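You operate a simulated robot arm through the tools that you are given. There is no shell and no other tool. Be economical: measure what you need, move in short steps, check, and stop when the job is done.

You are at the controls of a simulated two-armed robot. One attempt, no reset.

JOB
Wipe the three gritty pieces and thread them on the middle upright tube.
Fine: rub each clean on the yellow cloth beside them before it goes on; steel nut first, then purple ring, then yellow tapered ring, narrow end up. Leave the finished set alone.

The check looks at the end state, three seconds after you hand in, the way a careful person would. Anything else that was tipped, shoved, dropped, spilled or broken makes it a failure. Flat cloth is picked up by pressing the open fingertips on it (5 to 10 N) and closing them slowly along it; thin cloth reads only 2 to 8 mm in the jaws.

ROBOT AND FRAMES
Two 7-joint arms with three-finger grippers on one trunk, on a base that drives. Base frame: it is fixed to the floor where the robot stands at the start and does not move with it; the origin is under the middle of the robot, x ahead of it, y to its left, z up; the surface under the hand at the start is at about z = 0.88. Readings come in m, degrees, newtons and seconds.
The left shoulder is at the start at [0.07, 0.165, 1.113], the right one opposite. With the tool pointing down near the work surface each hand reaches from about 0.36 to 0.88 m from the robot's upright axis, wherever it stands, measured 20 degrees to its own side. Places, roughly: pale grit on the green bench [0.5, 4.5, 0]; steel nut (3x4x2 cm) [0.7, -0.2, 0.9]. Payload 3.91 kg a hand.
The TCP of each hand is the grasp point between the finger pads, 0.03 m short of the fingertips. In the tool frame z runs along the fingers and y along their closing line. Largest opening 0.116 m; the body of the gripper starts 0.073 m behind the TCP.
Orientation is that of the tool frame in the base frame, as [roll, pitch, yaw] about the fixed x, y, z axes, in that order (R = Rz(yaw) Ry(pitch) Rx(roll)). With the fingers straight down and closing along the base's y, the tool's x points along the base's -x, its y along +y and its z along -z.

CONTROLS
- The arms move only by the tool apply_moves. It takes "left_motion", "right_motion" or both (then of equal length, played together; a hand with none holds still); each is text: rows parted by semicolons, each of 7 numbers parted by spaces: the shift along the tool's x, y, z in units of 300 mm (1.0 is 300 mm), then the turn, a rotation vector about the tool's x, y, z in units of 180 degrees (1.0 is 180 degrees), then the closure, from 0 (fully open) to 1 (shut). In form: x y z wx wy wz jaw; .... A call has 1 to 8 rows; each row is the pose to reach, as a shift and turn from the pose commanded when the call began, along the tool's axes at that moment. A call with a number of a shift or a turn outside -1 to 1 is refused whole. Rows are played at 5 a second. More than 0.05 m and 8.6 degrees between two rows, or a gripper value outside its range, and nothing of the call is played. Where a pose cannot be reached the arm comes as near as it can. A force on the tool above 40 N (or 10 N above the force at the start of the call, whichever is more), or a blocked arm, ends the call early, and 0.2 s more pass. The fingers move at their own pace (about 0.153 m/s each) and stop on an object; they squeeze with about 30 N. The grip force told is the motor's: it shows also when the fingers shut on nothing. Time passes only in rows, and 0.2 s behind the last, so rows that repeat a pose let the fingers close. The reply holds the time, the measured pose of the TCP, the force on the tool along the base axes, the opening and the grip force, in the units named above and with some noise, with the torque about the TCP (base axes, N m) and any sound that the robot's microphone picked up.
- Cameras (640 x 400 px; columns grow to the right, rows downward): "scene" is now at [0.1385, 0.0097, 1.4338]; the picture's right is [0.12, -0.99, 0.00], its down [-0.54, -0.07, -0.84] and it looks along [0.83, 0.10, -0.54] (base axes); focal length 282 px, centre (320, 200). "left" rides on the left gripper at [0.075, 0.017, -0.088] in its tool frame; the picture's right is [-0.22, 0.97, 0.00], its down [-0.70, -0.16, -0.70] and it looks along [-0.68, -0.16, 0.71] (tool axes); focal length 247 px, centre (320, 200). "right" rides on the right gripper at [0.052, 0.056, -0.088] in its tool frame; the picture's right is [-0.73, 0.68, 0.00], its down [-0.49, -0.52, -0.70] and it looks along [-0.48, -0.51, 0.71] (tool axes); focal length 247 px, centre (320, 200). There is no depth. A picture from a camera that has moved, and an enlarged one, comes with that camera's place and axes in the base frame and with its lens.
- get_image(camera): a new picture of that camera. The clock stands still meanwhile.
- raise_lower(by): slides the trunk up (or, below 0, down) by that many m; the arms and the scene camera ride with it, the base frame stays. It gives what a move gives, with no picture.
- drive_base(legs): drives the robot by 1 to 6 legs, each [ahead, left, turn to the left] in m, m and degrees, along the robot's own axes; the way and the turn of a leg run together, so that a leg with both is an arc; at most 1.5 m and 180 degrees a leg. The arms and the cameras ride along, it lands a little off, and it stops where it bumps. It gives what a move gives.
- aim_head(pan, tilt): turns the head with the scene camera to pan (to the left, within 86 degrees either way) and tilt (down, from -29 to 69), counted from straight ahead of the robot. It gives what a move gives.
- inspect(camera, box): a new picture of the part [left, top, right, bottom] of that camera's present view, enlarged. The clock stands still meanwhile.
- job_done(): hands the job in; it is judged then, once.

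Go step by step. Nothing tells you exact positions but the pictures and the camera data: compare them with the known pose of the tool, close in by small moves and look again before you grip or let go. The budget is 120 turns and 92 pictures, counting those below and the enlarged ones. Unless the task says otherwise, let go and move clear before handing in, and close with one line.

The tools are called as name(argument=value, ...) on one line, values as JSON. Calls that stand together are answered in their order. apply_moves: Moves the arms, as the interface text tells. Its arguments: {"type":"object","properties":{"left_motion":{"type":"string"},"right_motion":{"type":"string"}},"required":[]} The other tools are called the same way: raise_lower (by) slides the trunk up or down; drive_base (legs) drives the base; aim_head (pan, tilt) turns the head that bears the scene camera; get_image (camera) takes a picture; inspect (camera, box) takes an enlarged picture of a part of a camera's view; job_done () hands the job in.

At the start:

```text
clock: 0.0
left_ee_pos: [0.5968, 0.2252, 1.1644]
left_tcp_rot: [180.0, 0.1, -179.9]
left_contact_force: [-0.4, 0.0, 0.8]
left_torque: [0.02, 0.05, 0.03]
left_gripper_width: 0.1162
left_grasp_force: 0.1
right_ee_pos: [0.6068, -0.2815, 1.1576]
right_tcp_rot: [179.9, 0.0, -180.0]
right_contact_force: [-0.8, -0.2, -0.3]
right_torque: [-0.01, -0.01, -0.02]
right_gripper_width: 0.1159
right_grasp_force: 0.0
trunk travel left (down, up): [-0.65, 0.19]
robot x, y, heading: [-0.0004, -0.0022, -0.2]
head pan, tilt: [7.0, 32.8]
```

scene: 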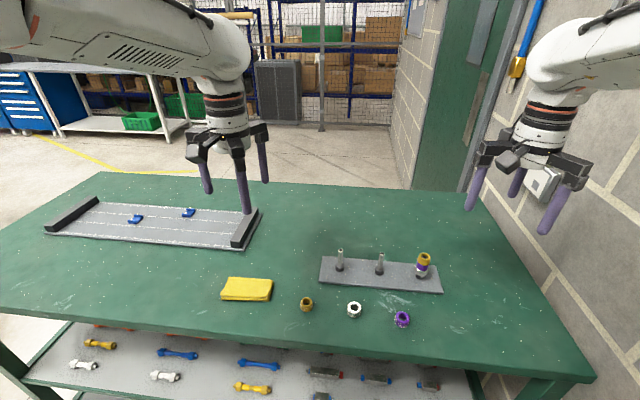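
right: 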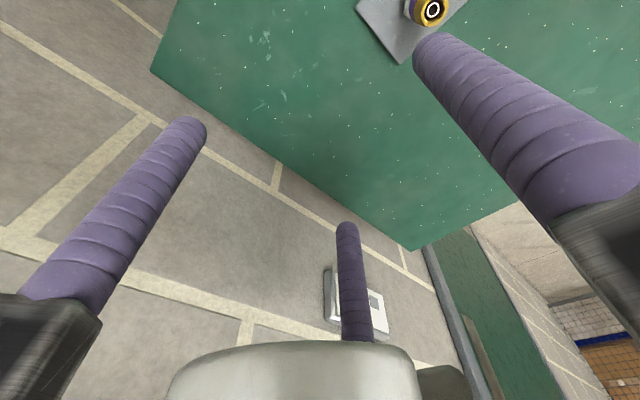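
left: 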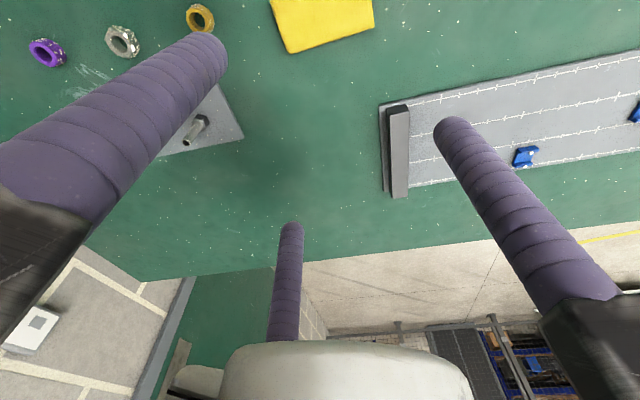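

The bench holds a yellow ring, a steel nut and a purple ring loose in front of a rack with three tubes, and the right tube already carries the finished set. The yellow cloth lies to their left. I'll zoom in first to measure.

inspect(camera="scene", box=[280, 230, 460, 342])

inspect(camera="scene", box=[200, 250, 330, 331])

inspect(camera="left", box=[0, 0, 260, 162])

```text
3.56 times, centred on (370, 286) of scene
camera zoom: at [0.1385, 0.0097, 1.4338], right [0.12, -0.99, 0.0], down [-0.54, -0.07, -0.84], along [0.83, 0.1, -0.54], focal length 1004 px, centre (142, -106)
```

zoom: 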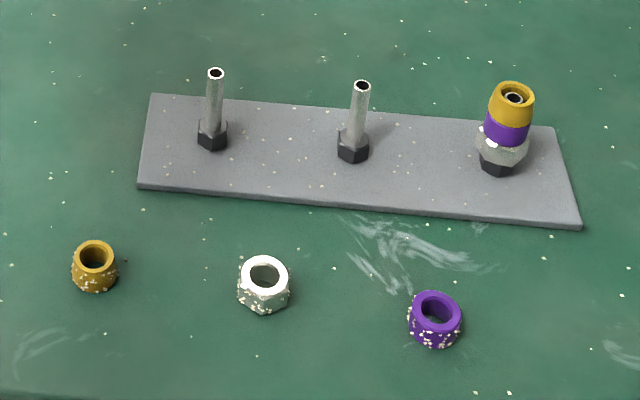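

```text
4.92 times, centred on (265, 290) of scene
camera zoom: at [0.1385, 0.0097, 1.4338], right [0.12, -0.99, 0.0], down [-0.54, -0.07, -0.84], along [0.83, 0.1, -0.54], focal length 1390 px, centre (591, -246)
```

zoom: 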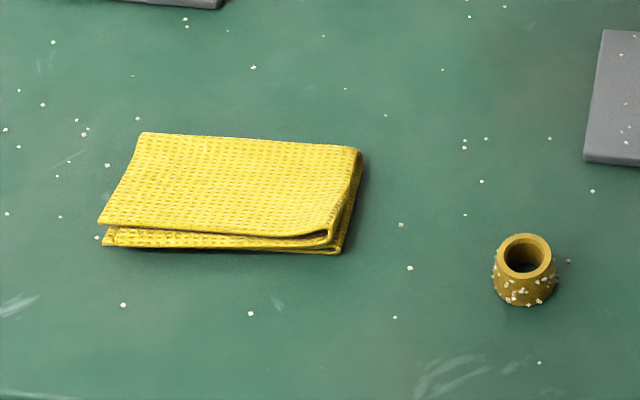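

```text
2.46 times, centred on (130, 81) of left
camera zoom: at [0.5219, 0.2444, 1.2515], right [0.22, 0.97, 0.0], down [0.7, -0.16, 0.7], along [0.68, -0.16, -0.71], focal length 608 px, centre (788, 493)
```

zoom: 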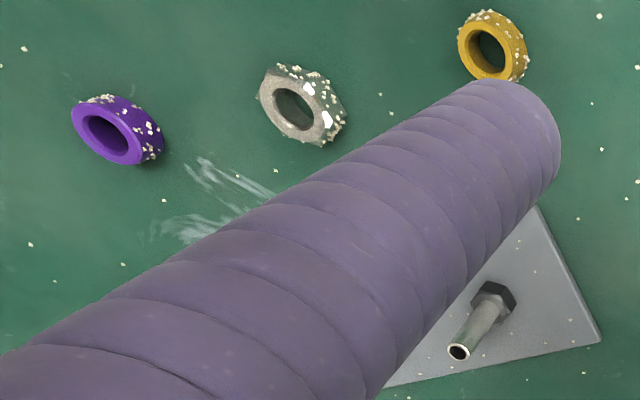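

The loose pieces look to be at about nut (0.54, -0.02), yellow (0.54, 0.09) and purple (0.53, -0.12), with the middle tube at about (0.65, -0.08) and the cloth at about (0.57, 0.235). The pictures show three fingers on each hand, not two, so I'll close the left hand partway in the air to see how they move. I'll also pull the right hand back out of the way.

apply_moves(left_motion="0 0 0 0 0 0 0.7; 0 0 0 0 0 0 0.7; 0 0 0 0 0 0 0.7; 0 0 0 0 0 0 0.7", right_motion="0.12 0 0 0 0 0 0; 0.24 0 0 0 0 0 0; 0.36 -0.05 0 0 0 0 0; 0.5 -0.1 0 0 0 0 0")

get_image(camera="left")

```text
clock: 1.0
left_ee_pos: [0.5955, 0.2243, 1.1637]
left_tcp_rot: [179.9, 0.0, 179.9]
left_contact_force: [-0.2, -0.3, 0.5]
left_torque: [0.04, 0.02, 0.01]
left_gripper_width: 0.0346
left_grasp_force: 0.1
right_ee_pos: [0.4768, -0.3318, 1.1514]
right_tcp_rot: [176.7, 0.3, 179.6]
right_contact_force: [-0.5, -0.3, -0.6]
right_torque: [0.0, 0.0, 0.0]
right_gripper_width: 0.1161
right_grasp_force: 0.1
right hand out of reach, approached as far as the arm can: row 4
trunk travel left (down, up): [-0.65, 0.19]
robot x, y, heading: [0.0026, 0.0035, -0.0]
head pan, tilt: [7.0, 32.8]
```

```text
85 pictures are left
camera left: at [0.5208, 0.2433, 1.2524], right [0.22, 0.97, 0.0], down [0.7, -0.16, 0.7], along [0.68, -0.16, -0.71], focal length 247 px, centre (320, 200)
```

left: 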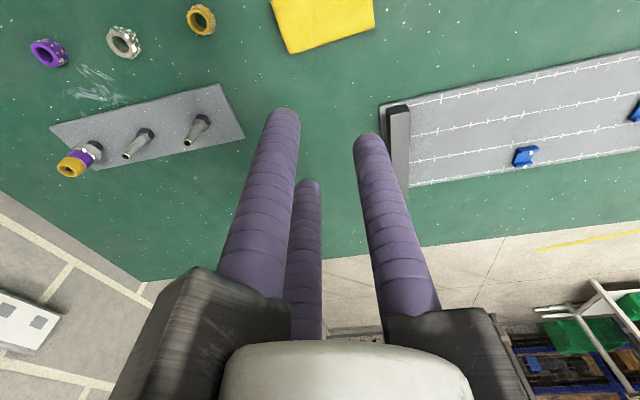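

The hand is a three-finger centring gripper and closes neatly onto the tool axis. Next I'll bring the left hand over the nut, half open, and look again.

apply_moves(left_motion="0.024 -0.1 0.05 0 0 0 0.45; 0.048 -0.2 0.1 0 0 0 0.45; 0.072 -0.3 0.17 0 0 0 0.45; 0.096 -0.4 0.24 0 0 0 0.45; 0.12 -0.5 0.3 0 0 0 0.45; 0.15 -0.6 0.37 0 0 0 0.45; 0.17 -0.71 0.44 0 0 0 0.45; 0.193 -0.813 0.5 0 0 0 0.45")

get_image(camera="left")

get_image(camera="scene")

```text
clock: 2.8
left_ee_pos: [0.5377, -0.0196, 1.0126]
left_tcp_rot: [-179.9, 0.0, 179.9]
left_contact_force: [-0.5, 0.7, 0.8]
left_torque: [0.04, -0.04, -0.03]
left_gripper_width: 0.0637
left_grasp_force: 0.0
right_ee_pos: [0.4772, -0.3316, 1.1495]
right_tcp_rot: [177.0, 0.0, 179.5]
right_contact_force: [0.2, 0.2, -0.5]
right_torque: [0.03, 0.01, 0.0]
right_gripper_width: 0.1158
right_grasp_force: 0.0
trunk travel left (down, up): [-0.65, 0.19]
robot x, y, heading: [0.0007, 0.0023, 0.1]
head pan, tilt: [7.0, 32.8]
```

```text
84 pictures are left
camera left: at [0.4642, -0.0012, 1.1016], right [0.22, 0.97, 0.0], down [0.7, -0.16, 0.7], along [0.68, -0.16, -0.71], focal length 247 px, centre (320, 200)
```

left: 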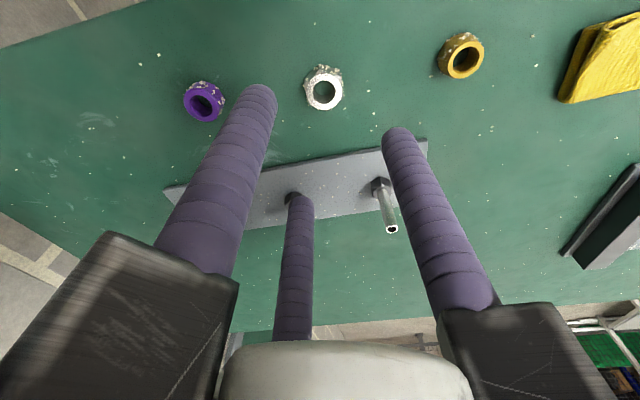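

```text
83 pictures are left
camera scene: at [0.1375, 0.0151, 1.4336], right [0.2, -0.98, 0.0], down [-0.53, -0.11, -0.84], along [0.82, 0.17, -0.54], focal length 282 px, centre (320, 200)
```

scene: 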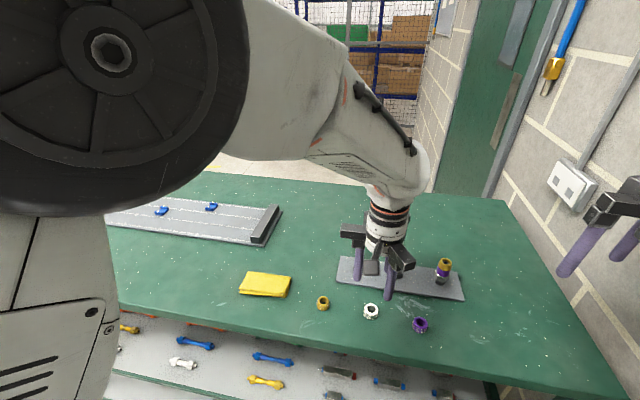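

The left wrist camera places the nut at about (0.540, -0.016), nearly under the tool. I'll go down to just above it and check.

apply_moves(left_motion="-0.005 0.008 0.1 0 0 0 0.45; -0.008 0.01 0.2 0 0 0 0.45; -0.008 0.01 0.22 0 0 0 0.45")

get_image(camera="left")

inspect(camera="scene", box=[320, 240, 480, 340])

```text
clock: 3.6
left_ee_pos: [0.5399, -0.0157, 0.9465]
left_tcp_rot: [179.9, 0.0, -179.8]
left_contact_force: [-0.5, -0.4, 0.0]
left_torque: [-0.08, 0.01, 0.01]
left_gripper_width: 0.0639
left_grasp_force: 0.0
right_ee_pos: [0.4769, -0.331, 1.148]
right_tcp_rot: [177.0, -0.1, 179.5]
right_contact_force: [-1.4, -0.7, 0.0]
right_torque: [-0.03, 0.03, -0.02]
right_gripper_width: 0.1159
right_grasp_force: 0.0
trunk travel left (down, up): [-0.65, 0.19]
robot x, y, heading: [0.0023, -0.0013, -0.0]
head pan, tilt: [7.0, 32.8]
```

```text
82 pictures are left
camera left: at [0.4662, 0.0031, 1.036], right [0.22, 0.97, 0.0], down [0.7, -0.16, 0.7], along [0.68, -0.16, -0.71], focal length 247 px, centre (320, 200)
```

left: 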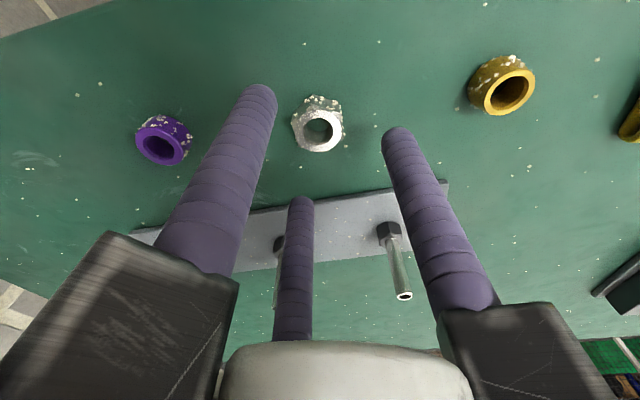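

```text
4.00 times, centred on (400, 290) of scene
camera zoom: at [0.1368, 0.0166, 1.4337], right [0.2, -0.98, 0.0], down [-0.53, -0.11, -0.84], along [0.82, 0.16, -0.54], focal length 1129 px, centre (0, -160)
```

zoom: 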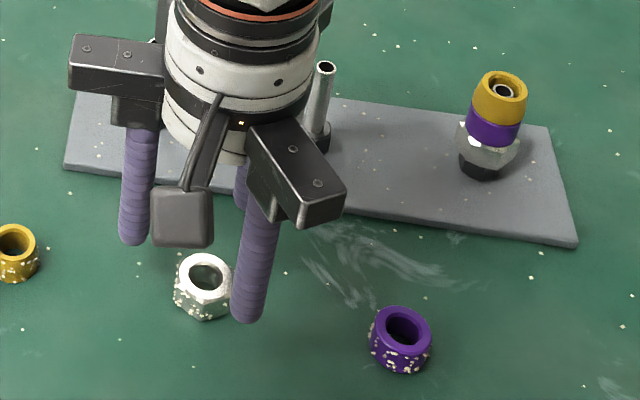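

The nut is centred under the fingers to within a millimetre or two. I'll lower to grip its upper part, close and lift.

apply_moves(left_motion="0 0 0.05 0 0 0 0.45; 0 0 0.1 0 0 0 0.45; 0 0 0.1 0 0 0 0.8; 0 0 0.1 0 0 0 1; 0 0 0.1 0 0 0 1; 0 0 0.1 0 0 0 1")

get_image(camera="left")

```text
clock: 5.0
left_ee_pos: [0.5424, -0.0161, 0.9207]
left_tcp_rot: [-179.6, 0.2, -179.7]
left_contact_force: [2.5, -4.8, 17.6]
left_torque: [-0.16, -0.21, -0.02]
left_gripper_width: 0.0281
left_grasp_force: 29.9
right_ee_pos: [0.4767, -0.3324, 1.1491]
right_tcp_rot: [177.0, 0.0, 179.4]
right_contact_force: [-0.2, -0.2, 0.0]
right_torque: [0.0, -0.01, 0.0]
right_gripper_width: 0.1159
right_grasp_force: 0.1
trunk travel left (down, up): [-0.65, 0.19]
robot x, y, heading: [-0.0008, 0.0005, 0.2]
head pan, tilt: [7.0, 32.8]
```

```text
80 pictures are left
camera left: at [0.4669, 0.0035, 1.0094], right [0.22, 0.98, -0.01], down [0.69, -0.15, 0.7], along [0.69, -0.16, -0.71], focal length 247 px, centre (320, 200)
```

left: 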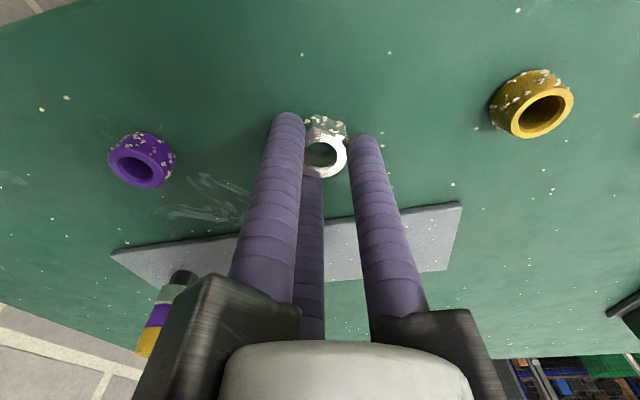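

The nut is gripped at 28 mm, with some upward push on the hand. I'll lift and inspect it.

apply_moves(left_motion="0 0 0.05 0 0 0 1; 0 0 -0.05 0 0 0 1; 0 0 -0.15 0 0 0 1; 0 0 -0.22 0 0 0 1")

inspect(camera="scene", box=[320, 220, 480, 320])

inspect(camera="left", box=[240, 70, 400, 170])

```text
clock: 6.0
left_ee_pos: [0.5399, -0.0148, 0.9822]
left_tcp_rot: [179.9, -0.1, -179.9]
left_contact_force: [-0.2, 0.5, 0.1]
left_torque: [-0.04, 0.01, -0.04]
left_gripper_width: 0.0091
left_grasp_force: 29.7
right_ee_pos: [0.4771, -0.3315, 1.1485]
right_tcp_rot: [177.0, -0.2, 179.5]
right_contact_force: [0.0, -0.1, 0.0]
right_torque: [0.0, 0.02, 0.0]
right_gripper_width: 0.1161
right_grasp_force: 0.1
trunk travel left (down, up): [-0.65, 0.19]
robot x, y, heading: [0.0034, -0.0013, -0.1]
head pan, tilt: [7.0, 32.8]
```

```text
4.00 times, centred on (400, 270) of scene
camera zoom: at [0.1379, 0.0159, 1.4335], right [0.19, -0.98, 0.0], down [-0.53, -0.1, -0.84], along [0.82, 0.16, -0.54], focal length 1129 px, centre (0, -80)
```

zoom: 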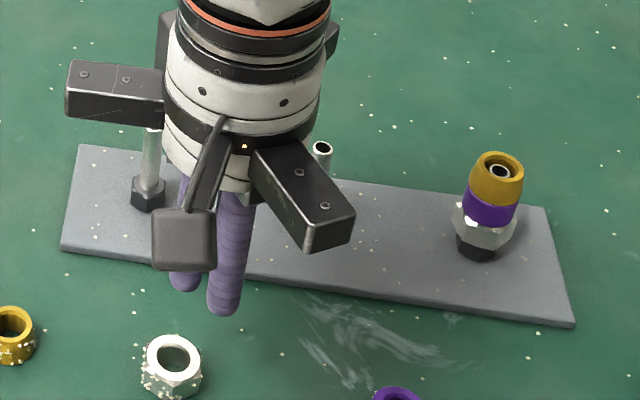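

```text
4.00 times, centred on (320, 120) of left
camera zoom: at [0.4662, 0.0039, 1.0713], right [0.22, 0.97, 0.0], down [0.7, -0.16, 0.7], along [0.68, -0.16, -0.72], focal length 988 px, centre (320, 520)
```

zoom: 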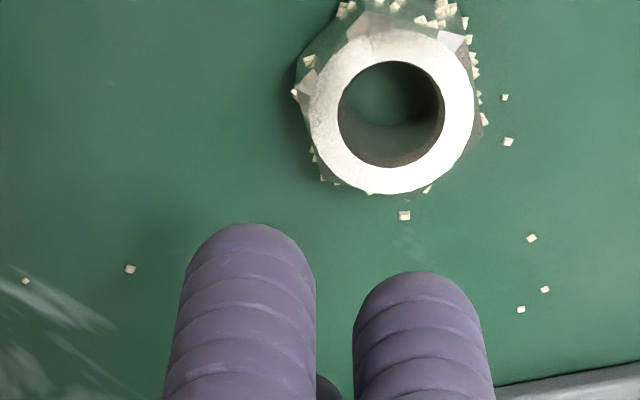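

The nut slipped out because the rounded tips only held its chamfer, and I also pressed down by mistake. It has moved to about (0.536, 0.00) and is still flat, so I'll open, recentre and go deeper this time.

apply_moves(left_motion="0 0 -0.03 0 0 0 0.45; 0.01 0.04 -0.03 0 0 0 0.45; 0.01 0.05 0 0 0 0 0.45; 0.01 0.05 0.05 0 0 0 0.45; 0.01 0.05 0.1 0 0 0 0.45")

get_image(camera="left")

```text
clock: 7.2
left_ee_pos: [0.5376, 0.0005, 0.9515]
left_tcp_rot: [-180.0, -0.2, -180.0]
left_contact_force: [-0.4, -0.5, -0.1]
left_torque: [-0.01, 0.01, -0.04]
left_gripper_width: 0.0638
left_grasp_force: 0.1
right_ee_pos: [0.4776, -0.332, 1.1481]
right_tcp_rot: [177.0, -0.1, 179.5]
right_contact_force: [0.3, -0.5, 0.3]
right_torque: [0.02, 0.03, 0.02]
right_gripper_width: 0.1158
right_grasp_force: 0.0
trunk travel left (down, up): [-0.65, 0.19]
robot x, y, heading: [0.0006, 0.0005, 0.0]
head pan, tilt: [7.0, 32.8]
```

```text
77 pictures are left
camera left: at [0.4633, 0.019, 1.0413], right [0.22, 0.97, 0.0], down [0.7, -0.16, 0.7], along [0.68, -0.16, -0.72], focal length 247 px, centre (320, 200)
```

left: 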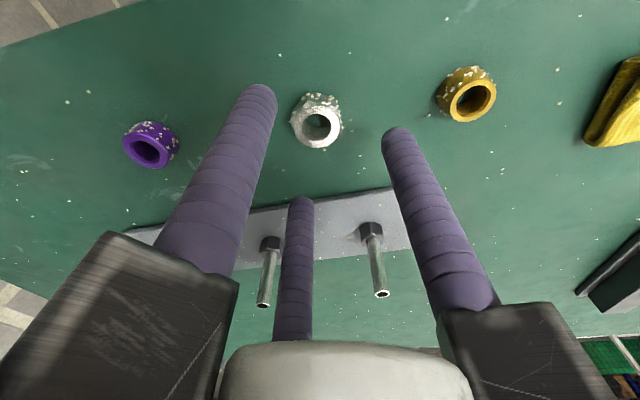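

The nut sits at (0.536, -0.001), under the tool. I'll lower to about z = 0.913 and check the contact force before closing.

apply_moves(left_motion="0.003 0 0.06 0 0 0 0.45; 0.005 0 0.11 0 0 0 0.45; 0.005 0 0.127 0 0 0 0.45")

```text
clock: 8.0
left_ee_pos: [0.5369, 0.0009, 0.9143]
left_tcp_rot: [179.9, -0.1, -180.0]
left_contact_force: [0.4, -0.1, 0.3]
left_torque: [0.0, -0.03, 0.0]
left_gripper_width: 0.0637
left_grasp_force: 0.1
right_ee_pos: [0.4769, -0.3303, 1.1496]
right_tcp_rot: [177.0, -0.1, 179.5]
right_contact_force: [0.2, -0.1, 0.5]
right_torque: [0.01, -0.01, -0.03]
right_gripper_width: 0.1158
right_grasp_force: 0.1
trunk travel left (down, up): [-0.65, 0.19]
robot x, y, heading: [-0.0, 0.0027, -0.0]
head pan, tilt: [7.0, 32.8]
```

There's no contact yet, so I'll go a touch lower and close slowly.

apply_moves(left_motion="0 0 0.008 0 0 0 0.55; 0 0 0.008 0 0 0 0.65; 0 0 0.008 0 0 0 0.75; 0 0 0.008 0 0 0 1; 0 0 0.008 0 0 0 1")

get_image(camera="left")

```text
clock: 9.2
left_ee_pos: [0.5366, -0.0005, 0.9123]
left_tcp_rot: [180.0, 0.1, -180.0]
left_contact_force: [0.5, 0.5, -0.3]
left_torque: [0.01, -0.01, 0.04]
left_gripper_width: 0.0289
left_grasp_force: 30.3
right_ee_pos: [0.4771, -0.3305, 1.1487]
right_tcp_rot: [177.0, -0.2, 179.6]
right_contact_force: [-0.4, -0.1, 0.0]
right_torque: [-0.07, -0.02, -0.01]
right_gripper_width: 0.116
right_grasp_force: 0.1
trunk travel left (down, up): [-0.65, 0.19]
robot x, y, heading: [0.0023, 0.0013, -0.2]
head pan, tilt: [7.0, 32.8]
```

```text
76 pictures are left
camera left: at [0.462, 0.0187, 1.001], right [0.22, 0.97, 0.0], down [0.7, -0.16, 0.7], along [0.68, -0.16, -0.71], focal length 247 px, centre (320, 200)
```

left: 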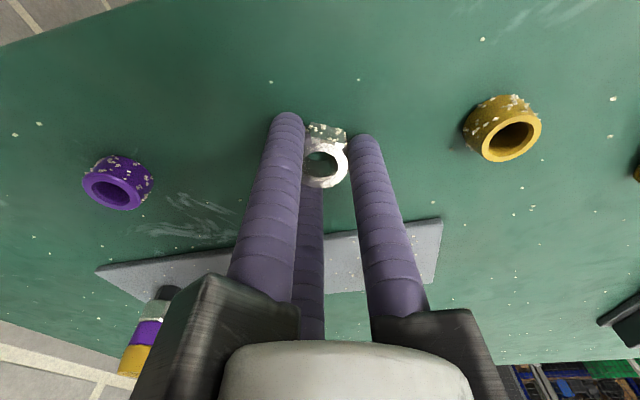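

No reaction force this time, and the width is a steady 29 mm. I'll lift straight up and check.

apply_moves(left_motion="0 0 -0.03 0 0 0 1; 0 0 -0.1 0 0 0 1; 0 0 -0.2 0 0 0 1; 0 0 -0.3 0 0 0 1")

inspect(camera="scene", box=[320, 210, 480, 310])

inspect(camera="left", box=[240, 100, 400, 200])

```text
clock: 10.2
left_ee_pos: [0.5345, -0.0004, 1.0016]
left_tcp_rot: [-180.0, 0.0, -180.0]
left_contact_force: [-1.2, -0.4, -0.6]
left_torque: [-0.03, -0.04, 0.02]
left_gripper_width: 0.0287
left_grasp_force: 30.1
right_ee_pos: [0.4768, -0.3311, 1.1491]
right_tcp_rot: [177.1, 0.0, 179.4]
right_contact_force: [-0.1, -0.2, -0.6]
right_torque: [0.02, -0.02, 0.02]
right_gripper_width: 0.1158
right_grasp_force: 0.1
trunk travel left (down, up): [-0.65, 0.19]
robot x, y, heading: [0.0002, -0.002, 0.1]
head pan, tilt: [7.0, 32.8]
```

```text
4.00 times, centred on (400, 260) of scene
camera zoom: at [0.1366, 0.0162, 1.4338], right [0.19, -0.98, 0.0], down [-0.53, -0.1, -0.84], along [0.82, 0.16, -0.54], focal length 1129 px, centre (0, -40)
```

zoom: 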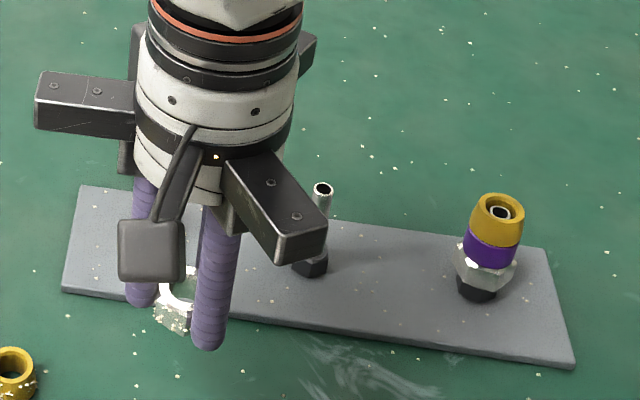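

```text
4.00 times, centred on (320, 150) of left
camera zoom: at [0.4609, 0.0184, 1.0908], right [0.22, 0.97, 0.0], down [0.7, -0.16, 0.7], along [0.68, -0.16, -0.71], focal length 988 px, centre (320, 400)
```

zoom: 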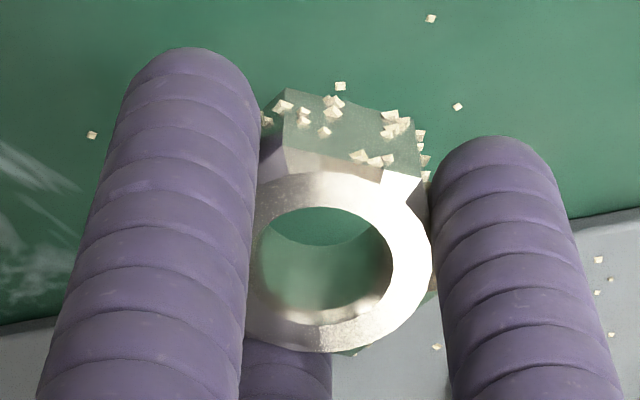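

The nut is held level, with grit on its lower flanks. Next I'll carry it over the cloth and look.

apply_moves(left_motion="-0.02 0.15 0 0 0 0 1; -0.04 0.3 0 0 0 0 1; -0.06 0.45 0 0 0 0 1; -0.08 0.6 0 0 0 0 1; -0.1 0.73 0 0 0 0 1")

get_image(camera="left")

get_image(camera="scene")

```text
clock: 11.4
left_ee_pos: [0.5667, 0.2196, 1.0025]
left_tcp_rot: [-179.9, -0.1, -180.0]
left_contact_force: [0.6, -0.5, -0.2]
left_torque: [-0.02, 0.01, 0.0]
left_gripper_width: 0.0289
left_grasp_force: 30.1
right_ee_pos: [0.4774, -0.33, 1.1493]
right_tcp_rot: [177.1, 0.0, 179.5]
right_contact_force: [0.9, -0.6, -0.7]
right_torque: [0.01, -0.02, 0.0]
right_gripper_width: 0.1159
right_grasp_force: 0.1
trunk travel left (down, up): [-0.65, 0.19]
robot x, y, heading: [0.0004, -0.0043, 0.0]
head pan, tilt: [7.0, 32.8]
```

```text
73 pictures are left
camera left: at [0.4918, 0.238, 1.0914], right [0.22, 0.97, 0.0], down [0.7, -0.16, 0.7], along [0.68, -0.16, -0.71], focal length 247 px, centre (320, 200)
```

left: 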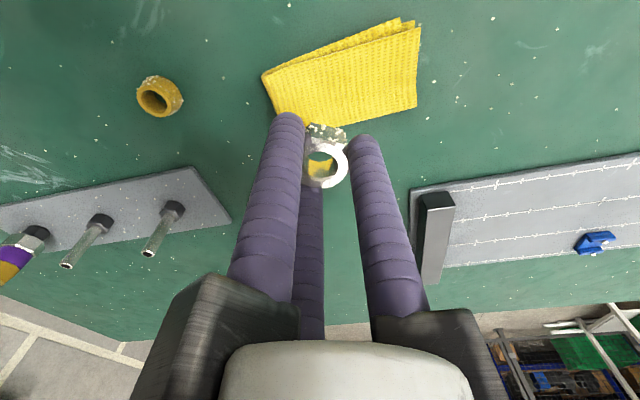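

```text
72 pictures are left
camera scene: at [0.1378, 0.0173, 1.4337], right [0.19, -0.98, 0.0], down [-0.53, -0.11, -0.84], along [0.82, 0.16, -0.54], focal length 282 px, centre (320, 200)
```

scene: 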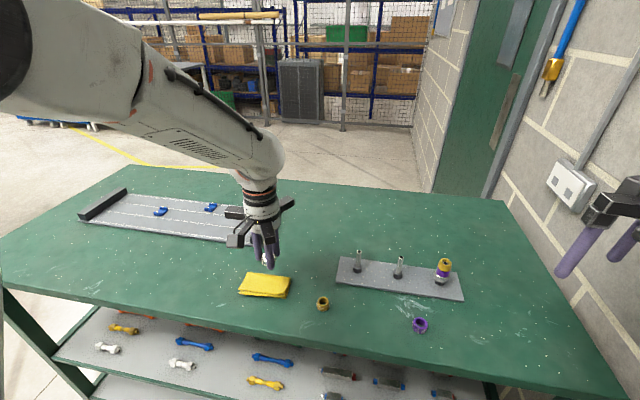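

The cloth spans about x 0.54–0.59 and y 0.18–0.295. I'll come down toward its middle and feel for contact.

apply_moves(left_motion="0.005 0.05 0.1 0 0 0 1; 0.005 0.05 0.18 0 0 0 1; 0.005 0.05 0.215 0 0 0 1; 0.005 0.05 0.23 0 0 0 1; 0.005 0.05 0.24 0 0 0 1")

get_image(camera="left")

```text
clock: 12.6
left_ee_pos: [0.5639, 0.2321, 0.933]
left_tcp_rot: [-180.0, 0.3, -180.0]
left_contact_force: [-0.6, 0.4, 25.1]
left_torque: [-0.05, 0.09, 0.06]
left_gripper_width: 0.0288
left_grasp_force: 30.2
right_ee_pos: [0.4764, -0.3328, 1.1507]
right_tcp_rot: [176.9, 0.0, 179.5]
right_contact_force: [-0.6, 0.1, 0.4]
right_torque: [-0.03, 0.05, 0.0]
right_gripper_width: 0.1162
right_grasp_force: 0.0
trunk travel left (down, up): [-0.65, 0.19]
robot x, y, heading: [0.001, 0.002, -0.0]
head pan, tilt: [7.0, 32.8]
```

```text
71 pictures are left
camera left: at [0.4894, 0.2516, 1.0219], right [0.22, 0.97, 0.0], down [0.69, -0.16, 0.7], along [0.69, -0.16, -0.71], focal length 247 px, centre (320, 200)
```

left: 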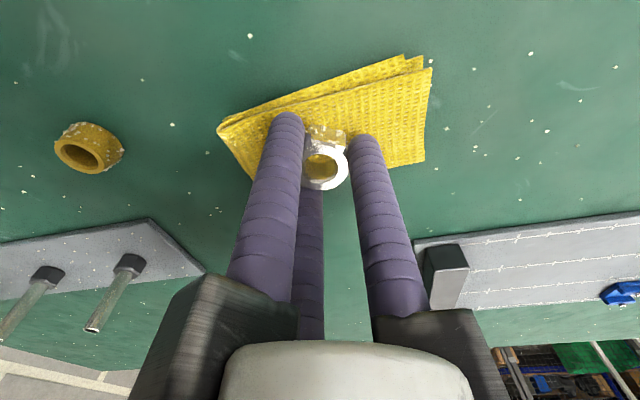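

The nut touches the cloth at about z = 0.934 with 25 N. I'll ease off to about 8 N and rub back and forth along y.

apply_moves(left_motion="0 0 -0.006 0 0 0 1; 0 0.06 -0.006 0 0 0 1; 0 0.12 -0.006 0 0 0 1; 0 0.06 -0.006 0 0 0 1; 0 0 -0.006 0 0 0 1; 0 -0.06 -0.006 0 0 0 1; 0 0 -0.006 0 0 0 1; 0 0.06 -0.006 0 0 0 1")

inspect(camera="left", box=[200, 40, 440, 190])

```text
clock: 14.4
left_ee_pos: [0.5628, 0.2498, 0.9334]
left_tcp_rot: [-180.0, 0.1, 179.9]
left_contact_force: [0.6, -9.7, 15.8]
left_torque: [-0.37, 0.03, 0.02]
left_gripper_width: 0.0289
left_grasp_force: 29.9
right_ee_pos: [0.4754, -0.332, 1.1492]
right_tcp_rot: [177.0, 0.1, 179.5]
right_contact_force: [-0.2, 0.7, 0.0]
right_torque: [-0.02, 0.01, 0.0]
right_gripper_width: 0.1159
right_grasp_force: 0.1
trunk travel left (down, up): [-0.65, 0.19]
robot x, y, heading: [0.0016, 0.0007, 0.2]
head pan, tilt: [7.0, 32.8]
```

```text
2.67 times, centred on (320, 115) of left
camera zoom: at [0.489, 0.2688, 1.0218], right [0.22, 0.97, 0.0], down [0.69, -0.16, 0.7], along [0.68, -0.16, -0.71], focal length 659 px, centre (320, 427)
```

zoom: 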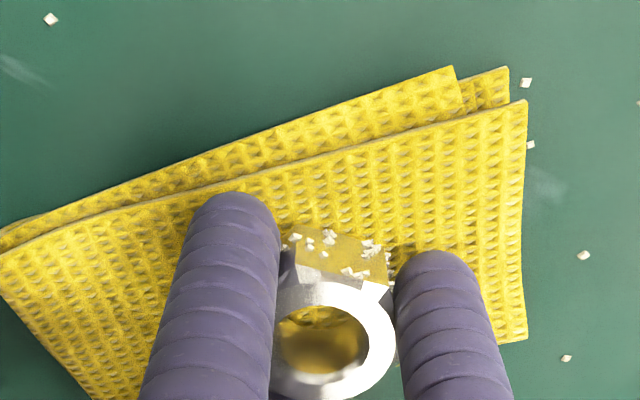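

The cloth stays put under the rub. The flank grit looks mostly unchanged, so I'll do a longer set of strokes before deciding whether I need to tilt.

apply_moves(left_motion="0 -0.12 0 0 0 0 1; 0 0.04 0 0 0 0 1; 0 -0.12 0 0 0 0 1; 0 0.04 0 0 0 0 1; 0 -0.12 0 0 0 0 1; 0 0.04 0 0 0 0 1; 0 -0.12 0 0 0 0 1; 0 0 0 0 0 0 1")

inspect(camera="left", box=[200, 40, 440, 190])

```text
clock: 16.2
left_ee_pos: [0.5628, 0.2471, 0.9331]
left_tcp_rot: [180.0, 0.0, 179.9]
left_contact_force: [-0.7, -8.9, 22.7]
left_torque: [-0.32, 0.17, 0.0]
left_gripper_width: 0.0288
left_grasp_force: 30.4
right_ee_pos: [0.474, -0.3336, 1.1494]
right_tcp_rot: [176.9, 0.0, 179.4]
right_contact_force: [0.4, 1.6, -0.1]
right_torque: [-0.07, 0.02, -0.03]
right_gripper_width: 0.1161
right_grasp_force: 0.0
trunk travel left (down, up): [-0.65, 0.19]
robot x, y, heading: [-0.0028, -0.0003, -0.1]
head pan, tilt: [7.0, 32.8]
```

```text
2.67 times, centred on (320, 115) of left
camera zoom: at [0.4881, 0.2668, 1.0218], right [0.23, 0.97, 0.0], down [0.69, -0.16, 0.7], along [0.68, -0.16, -0.71], focal length 659 px, centre (320, 427)
```

zoom: 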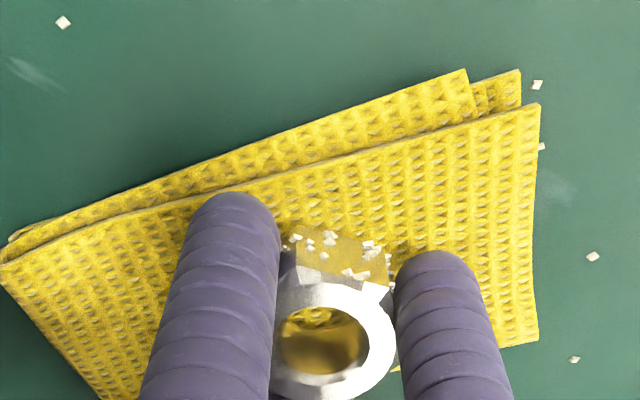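

Flat rubbing doesn't reach the flank grit. I'll lift, tilt the nut 50° so the gritty flank faces the cloth, and then press it down gently.

apply_moves(left_motion="0 0 -0.07 0 0 0 1; 0 0 -0.13 0.0198 -0.0344 0 1; 0 0 -0.15 0.0397 -0.0688 0 1; 0 0 -0.15 0.0595 -0.1031 0 1; 0 0 -0.15 0.0794 -0.1375 0 1; 0 0 -0.15 0.0992 -0.1719 0 1; 0 0 -0.15 0.119 -0.2063 0 1; 0 0 -0.15 0.139 -0.2407 0 1")

get_image(camera="left")

inspect(camera="scene", box=[180, 200, 380, 325])

```text
clock: 18.0
left_ee_pos: [0.5636, 0.254, 0.9767]
left_tcp_rot: [-149.0, 41.6, -167.9]
left_contact_force: [-0.6, 0.3, -0.9]
left_torque: [-0.02, 0.0, -0.04]
left_gripper_width: 0.0287
left_grasp_force: 29.8
right_ee_pos: [0.4773, -0.3288, 1.1507]
right_tcp_rot: [177.2, 0.0, 179.5]
right_contact_force: [-0.1, 0.6, -0.2]
right_torque: [-0.04, -0.01, 0.0]
right_gripper_width: 0.116
right_grasp_force: 0.1
trunk travel left (down, up): [-0.65, 0.19]
robot x, y, heading: [0.0023, 0.0023, 0.0]
head pan, tilt: [7.0, 32.8]
```

```text
68 pictures are left
camera left: at [0.4542, 0.2927, 0.9774], right [0.32, 0.92, -0.23], down [0.02, 0.23, 0.97], along [0.95, -0.31, 0.06], focal length 247 px, centre (320, 200)
```

left: 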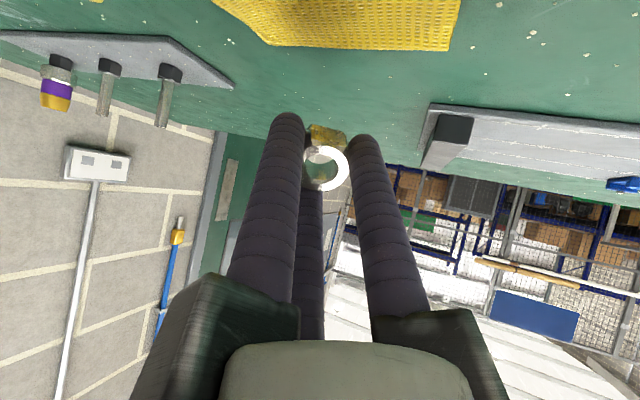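

```text
3.20 times, centred on (280, 262) of scene
camera zoom: at [0.1372, 0.0185, 1.4338], right [0.19, -0.98, 0.0], down [-0.53, -0.11, -0.84], along [0.82, 0.16, -0.54], focal length 903 px, centre (448, 0)
```

zoom: 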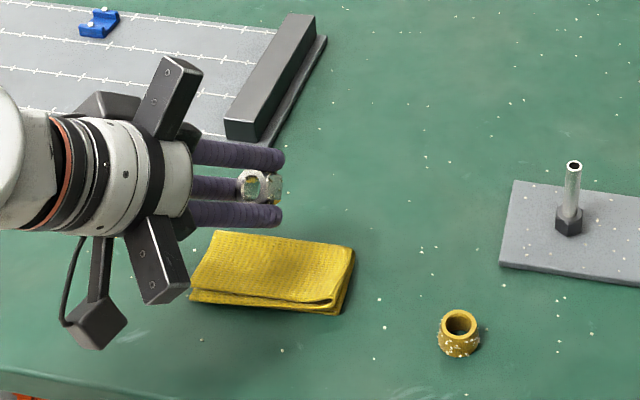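

The tilt works and clears the bench. I'll lower the tilted nut until its flank edge touches the middle of the cloth.

apply_moves(left_motion="0.06 0.024 0.032 0 0 0 1; 0.1 0.04 0.052 0 0 0 1; 0.122 0.048 0.063 0 0 0 1; 0.1264 0.0506 0.0673 0 0 0 1; 0.1286 0.0519 0.0694 0 0 0 1")

inspect(camera="scene", box=[180, 200, 380, 325])

```text
clock: 19.2
left_ee_pos: [0.5516, 0.2516, 0.9335]
left_tcp_rot: [-149.2, 41.7, -168.0]
left_contact_force: [0.0, 0.1, 12.7]
left_torque: [-0.09, -0.11, -0.02]
left_gripper_width: 0.0289
left_grasp_force: 30.3
right_ee_pos: [0.4762, -0.3319, 1.1503]
right_tcp_rot: [177.0, 0.0, 179.4]
right_contact_force: [-1.2, 0.6, -0.7]
right_torque: [-0.01, 0.01, 0.01]
right_gripper_width: 0.1162
right_grasp_force: 0.1
trunk travel left (down, up): [-0.65, 0.19]
robot x, y, heading: [0.0026, -0.0015, -0.1]
head pan, tilt: [7.0, 32.8]
```

```text
3.20 times, centred on (280, 262) of scene
camera zoom: at [0.1359, 0.0157, 1.4342], right [0.19, -0.98, 0.0], down [-0.53, -0.1, -0.84], along [0.82, 0.16, -0.54], focal length 903 px, centre (448, 0)
```

zoom: 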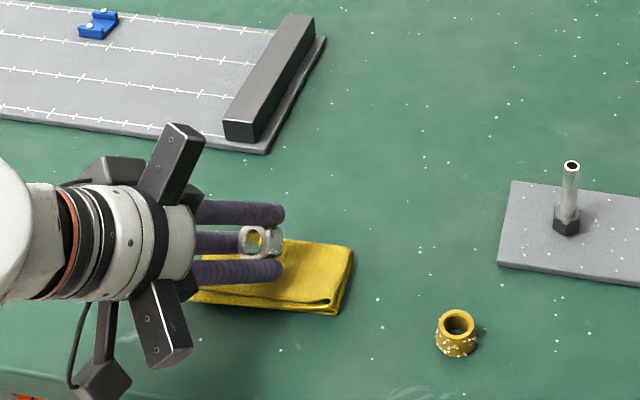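

There's 12.7 N of contact with the flank edge on the cloth. I'll stroke along y in this tilt.

apply_moves(left_motion="-0.0131 0.0758 -0.032 0 0 0 1; 0.0131 -0.0758 0.032 0 0 0 1; -0.0131 0.0758 -0.032 0 0 0 1; 0.0131 -0.0758 0.032 0 0 0 1; -0.0131 0.0758 -0.032 0 0 0 1; 0.0131 -0.0758 0.032 0 0 0 1; 0 0 0 0 0 0 1")

inspect(camera="left", box=[240, 60, 400, 200])

inspect(camera="scene", box=[220, 230, 320, 300])

```text
clock: 20.8
left_ee_pos: [0.5498, 0.2496, 0.9338]
left_tcp_rot: [-149.2, 41.8, -168.3]
left_contact_force: [-0.3, -7.0, 17.5]
left_torque: [-0.36, -0.13, -0.04]
left_gripper_width: 0.029
left_grasp_force: 29.5
right_ee_pos: [0.4748, -0.332, 1.1503]
right_tcp_rot: [177.1, -0.1, 179.4]
right_contact_force: [0.0, 0.3, 0.1]
right_torque: [-0.08, 0.01, 0.02]
right_gripper_width: 0.1162
right_grasp_force: 0.1
trunk travel left (down, up): [-0.65, 0.19]
robot x, y, heading: [-0.0023, -0.0045, -0.1]
head pan, tilt: [7.0, 32.8]
```

```text
2.86 times, centred on (320, 130) of left
camera zoom: at [0.4401, 0.2905, 0.935], right [0.32, 0.92, -0.22], down [0.02, 0.23, 0.97], along [0.95, -0.31, 0.06], focal length 706 px, centre (320, 400)
```

zoom: 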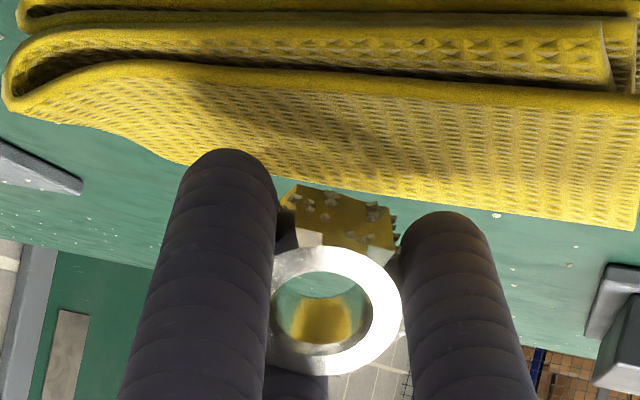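

```text
5.71 times, centred on (270, 265) of scene
camera zoom: at [0.1348, 0.0145, 1.434], right [0.19, -0.98, 0.0], down [-0.53, -0.1, -0.84], along [0.83, 0.16, -0.54], focal length 1613 px, centre (606, -171)
```

zoom: 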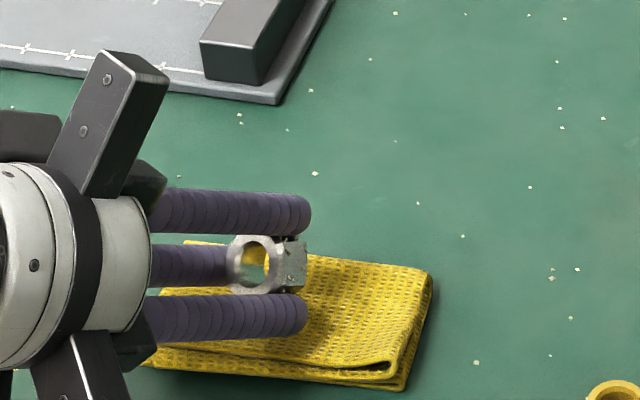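

The grit hasn't changed. The fingertips are flush with the nut's bottom, so they probably carry the contact themselves. I'll straighten up, set the nut flat on the cloth and regrip it slightly higher so the nut leads.

apply_moves(left_motion="-0.06 -0.035 -0.058 0 0 0 1; -0.0996 -0.0578 -0.0962 -0.0198 0.0344 0 1; -0.0996 -0.0578 -0.0962 -0.0397 0.0688 0 1; -0.0996 -0.0578 -0.0962 -0.0595 0.1031 0 1; -0.0996 -0.0578 -0.0962 -0.0794 0.1375 0 1; -0.0996 -0.0578 -0.0962 -0.0992 0.1719 0 1; -0.0996 -0.0578 -0.0962 -0.119 0.2063 0 1; -0.0996 -0.0578 -0.0962 -0.139 0.2407 0 1")

inspect(camera="scene", box=[200, 200, 360, 300])

inspect(camera="left", box=[240, 100, 400, 200])

```text
clock: 22.6
left_ee_pos: [0.5524, 0.2513, 0.9771]
left_tcp_rot: [179.9, -0.2, 180.0]
left_contact_force: [1.0, -0.2, -1.2]
left_torque: [0.03, -0.01, 0.0]
left_gripper_width: 0.0288
left_grasp_force: 29.5
right_ee_pos: [0.4784, -0.3312, 1.1484]
right_tcp_rot: [177.0, -0.2, 179.4]
right_contact_force: [0.0, -0.1, 0.1]
right_torque: [0.0, 0.01, -0.01]
right_gripper_width: 0.1161
right_grasp_force: 0.1
trunk travel left (down, up): [-0.65, 0.19]
robot x, y, heading: [0.0017, -0.0018, 0.3]
head pan, tilt: [7.0, 32.8]
```

```text
4.00 times, centred on (280, 250) of scene
camera zoom: at [0.1388, 0.0151, 1.4337], right [0.19, -0.98, 0.0], down [-0.53, -0.1, -0.84], along [0.82, 0.16, -0.54], focal length 1129 px, centre (480, 0)
```

zoom: 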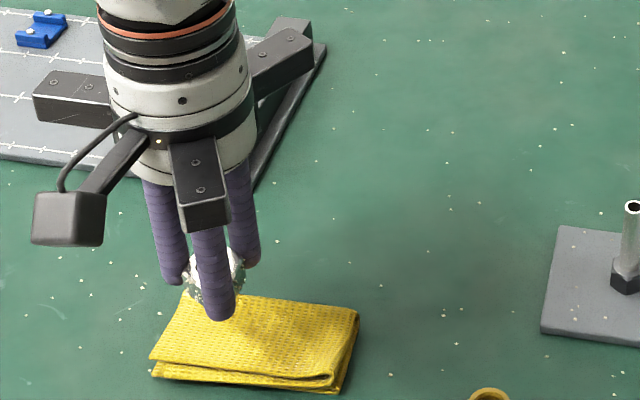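

```text
4.00 times, centred on (320, 150) of left
camera zoom: at [0.4791, 0.27, 1.0661], right [0.22, 0.97, 0.0], down [0.7, -0.16, 0.7], along [0.68, -0.16, -0.72], focal length 988 px, centre (320, 400)
```

zoom: 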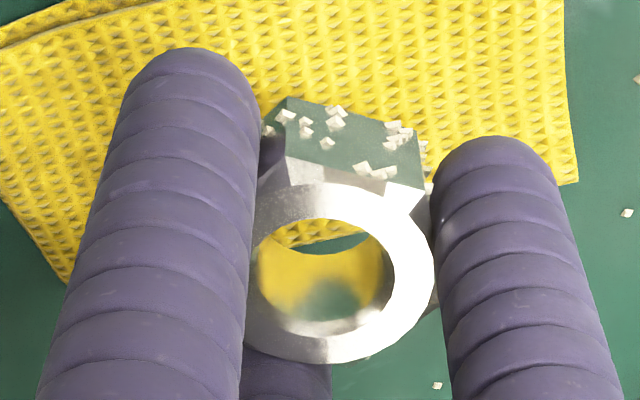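

The specks really are unchanged. I'll set the nut flat on the cloth centre and regrip it about 3 mm higher, slowly.

apply_moves(left_motion="-0.04 -0.03 0.07 0 0 0 1; -0.04 -0.03 0.12 0 0 0 1; -0.04 -0.03 0.142 0 0 0 1; -0.04 -0.03 0.142 0 0 0 0.65; -0.04 -0.03 0.142 0 0 0 0.6; -0.04 -0.03 0.135 0 0 0 0.6; -0.04 -0.03 0.131 0 0 0 0.6; -0.04 -0.03 0.131 0 0 0 0.6")

inspect(camera="left", box=[200, 60, 440, 210])

```text
clock: 24.4
left_ee_pos: [0.5638, 0.2426, 0.937]
left_tcp_rot: [180.0, 0.0, -180.0]
left_contact_force: [-0.9, -0.2, -0.5]
left_torque: [0.03, -0.02, 0.02]
left_gripper_width: 0.0464
left_grasp_force: 0.0
right_ee_pos: [0.4779, -0.3311, 1.15]
right_tcp_rot: [177.0, -0.1, 179.5]
right_contact_force: [-0.2, 0.4, -0.4]
right_torque: [-0.03, 0.02, 0.0]
right_gripper_width: 0.1158
right_grasp_force: 0.1
trunk travel left (down, up): [-0.65, 0.19]
robot x, y, heading: [0.0009, -0.0003, 0.1]
head pan, tilt: [7.0, 32.8]
```

```text
2.67 times, centred on (320, 135) of left
camera zoom: at [0.4901, 0.2621, 1.0267], right [0.22, 0.97, 0.0], down [0.7, -0.16, 0.7], along [0.68, -0.16, -0.71], focal length 659 px, centre (320, 373)
```

zoom: 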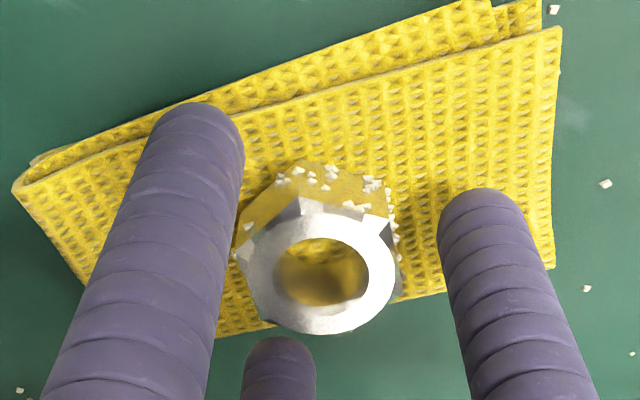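

The nut is sitting flat on the cloth. I'll close here, with the tips about 3 mm higher than before.

apply_moves(left_motion="0 0 0 0 0 0 0.68; 0 0 0 0 0 0 0.74; 0 0 0 0 0 0 0.8; 0 0 0 0 0 0 1; 0 0 0 0 0 0 1")

inspect(camera="left", box=[200, 60, 440, 210])

```text
clock: 25.6
left_ee_pos: [0.5638, 0.2429, 0.9383]
left_tcp_rot: [180.0, 0.0, -180.0]
left_contact_force: [0.0, -0.1, 0.3]
left_torque: [0.0, 0.0, -0.02]
left_gripper_width: 0.0288
left_grasp_force: 30.1
right_ee_pos: [0.4775, -0.331, 1.1494]
right_tcp_rot: [177.0, -0.1, 179.5]
right_contact_force: [0.5, -0.2, 0.5]
right_torque: [0.02, 0.02, 0.01]
right_gripper_width: 0.1163
right_grasp_force: 0.0
trunk travel left (down, up): [-0.65, 0.19]
robot x, y, heading: [0.0011, -0.0029, -0.1]
head pan, tilt: [7.0, 32.8]
```

```text
2.67 times, centred on (320, 135) of left
camera zoom: at [0.4901, 0.262, 1.0267], right [0.22, 0.97, 0.0], down [0.7, -0.16, 0.7], along [0.68, -0.16, -0.71], focal length 659 px, centre (320, 373)
```

zoom: 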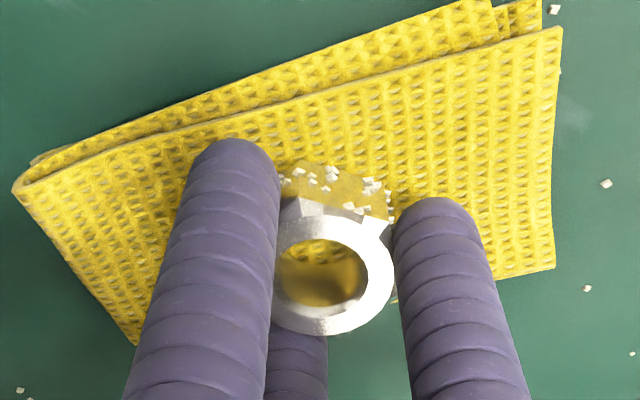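

That grip is good. I'll lift and tilt 50° again, then press the flank on with the nut leading.

apply_moves(left_motion="0 0 -0.07 0 0 0 1; 0 0 -0.13 0.0198 -0.0344 0 1; 0 0 -0.14 0.0397 -0.0688 0 1; 0 0 -0.14 0.0595 -0.1031 0 1; 0 0 -0.14 0.0794 -0.1375 0 1; 0 0 -0.14 0.0992 -0.1719 0 1; 0 0 -0.14 0.119 -0.2063 0 1; 0 0 -0.14 0.139 -0.2407 0 1")

apply_moves(left_motion="0.05 0.02 0.025 0 0 0 1; 0.09 0.036 0.045 0 0 0 1; 0.11 0.042 0.055 0 0 0 1; 0.1144 0.0446 0.0593 0 0 0 1; 0.1188 0.0472 0.0636 0 0 0 1; 0.121 0.0485 0.0657 0 0 0 1")

```text
clock: 27.4
left_ee_pos: [0.5651, 0.2441, 0.9792]
left_tcp_rot: [-149.0, 41.7, -167.9]
left_contact_force: [0.5, 0.4, -0.8]
left_torque: [-0.03, -0.01, -0.03]
left_gripper_width: 0.0286
left_grasp_force: 30.4
right_ee_pos: [0.4774, -0.3301, 1.1509]
right_tcp_rot: [177.0, 0.0, 179.5]
right_contact_force: [-0.3, 1.0, -0.7]
right_torque: [-0.07, -0.02, 0.0]
right_gripper_width: 0.116
right_grasp_force: 0.0
trunk travel left (down, up): [-0.65, 0.19]
robot x, y, heading: [0.0034, 0.001, 0.2]
head pan, tilt: [7.0, 32.8]
```

```text
clock: 28.8
left_ee_pos: [0.5529, 0.2428, 0.9371]
left_tcp_rot: [-149.2, 41.6, -168.0]
left_contact_force: [0.0, -0.4, -0.5]
left_torque: [-0.02, -0.02, -0.01]
left_gripper_width: 0.0287
left_grasp_force: 30.2
right_ee_pos: [0.4778, -0.3322, 1.1499]
right_tcp_rot: [177.0, -0.1, 179.5]
right_contact_force: [-0.7, 0.8, -0.5]
right_torque: [-0.01, 0.0, -0.03]
right_gripper_width: 0.1161
right_grasp_force: 0.0
trunk travel left (down, up): [-0.65, 0.19]
robot x, y, heading: [-0.0036, 0.0012, 0.1]
head pan, tilt: [7.0, 32.8]
```

There's no contact yet at 0.937. I'll go 3 mm lower and check the force.

apply_moves(left_motion="0.0033 0.0019 0.0032 0 0 0 1; 0.0066 0.0039 0.0064 0 0 0 1")

inspect(camera="left", box=[220, 60, 420, 190])

```text
clock: 29.4
left_ee_pos: [0.5534, 0.2422, 0.9365]
left_tcp_rot: [-149.0, 41.9, -168.0]
left_contact_force: [-0.2, 0.9, 12.9]
left_torque: [-0.13, -0.15, 0.0]
left_gripper_width: 0.0288
left_grasp_force: 30.1
right_ee_pos: [0.4768, -0.3313, 1.1495]
right_tcp_rot: [177.0, 0.0, 179.5]
right_contact_force: [-0.7, 0.6, 0.1]
right_torque: [0.06, 0.01, 0.01]
right_gripper_width: 0.1162
right_grasp_force: 0.1
trunk travel left (down, up): [-0.65, 0.19]
robot x, y, heading: [-0.0008, 0.0019, -0.4]
head pan, tilt: [7.0, 32.8]
```

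```text
3.08 times, centred on (320, 125) of left
camera zoom: at [0.4434, 0.2822, 0.9372], right [0.31, 0.92, -0.22], down [0.02, 0.23, 0.97], along [0.95, -0.31, 0.06], focal length 760 px, centre (320, 431)
```

zoom: 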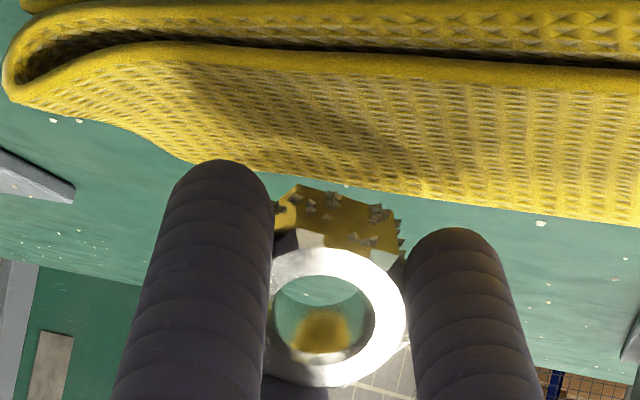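

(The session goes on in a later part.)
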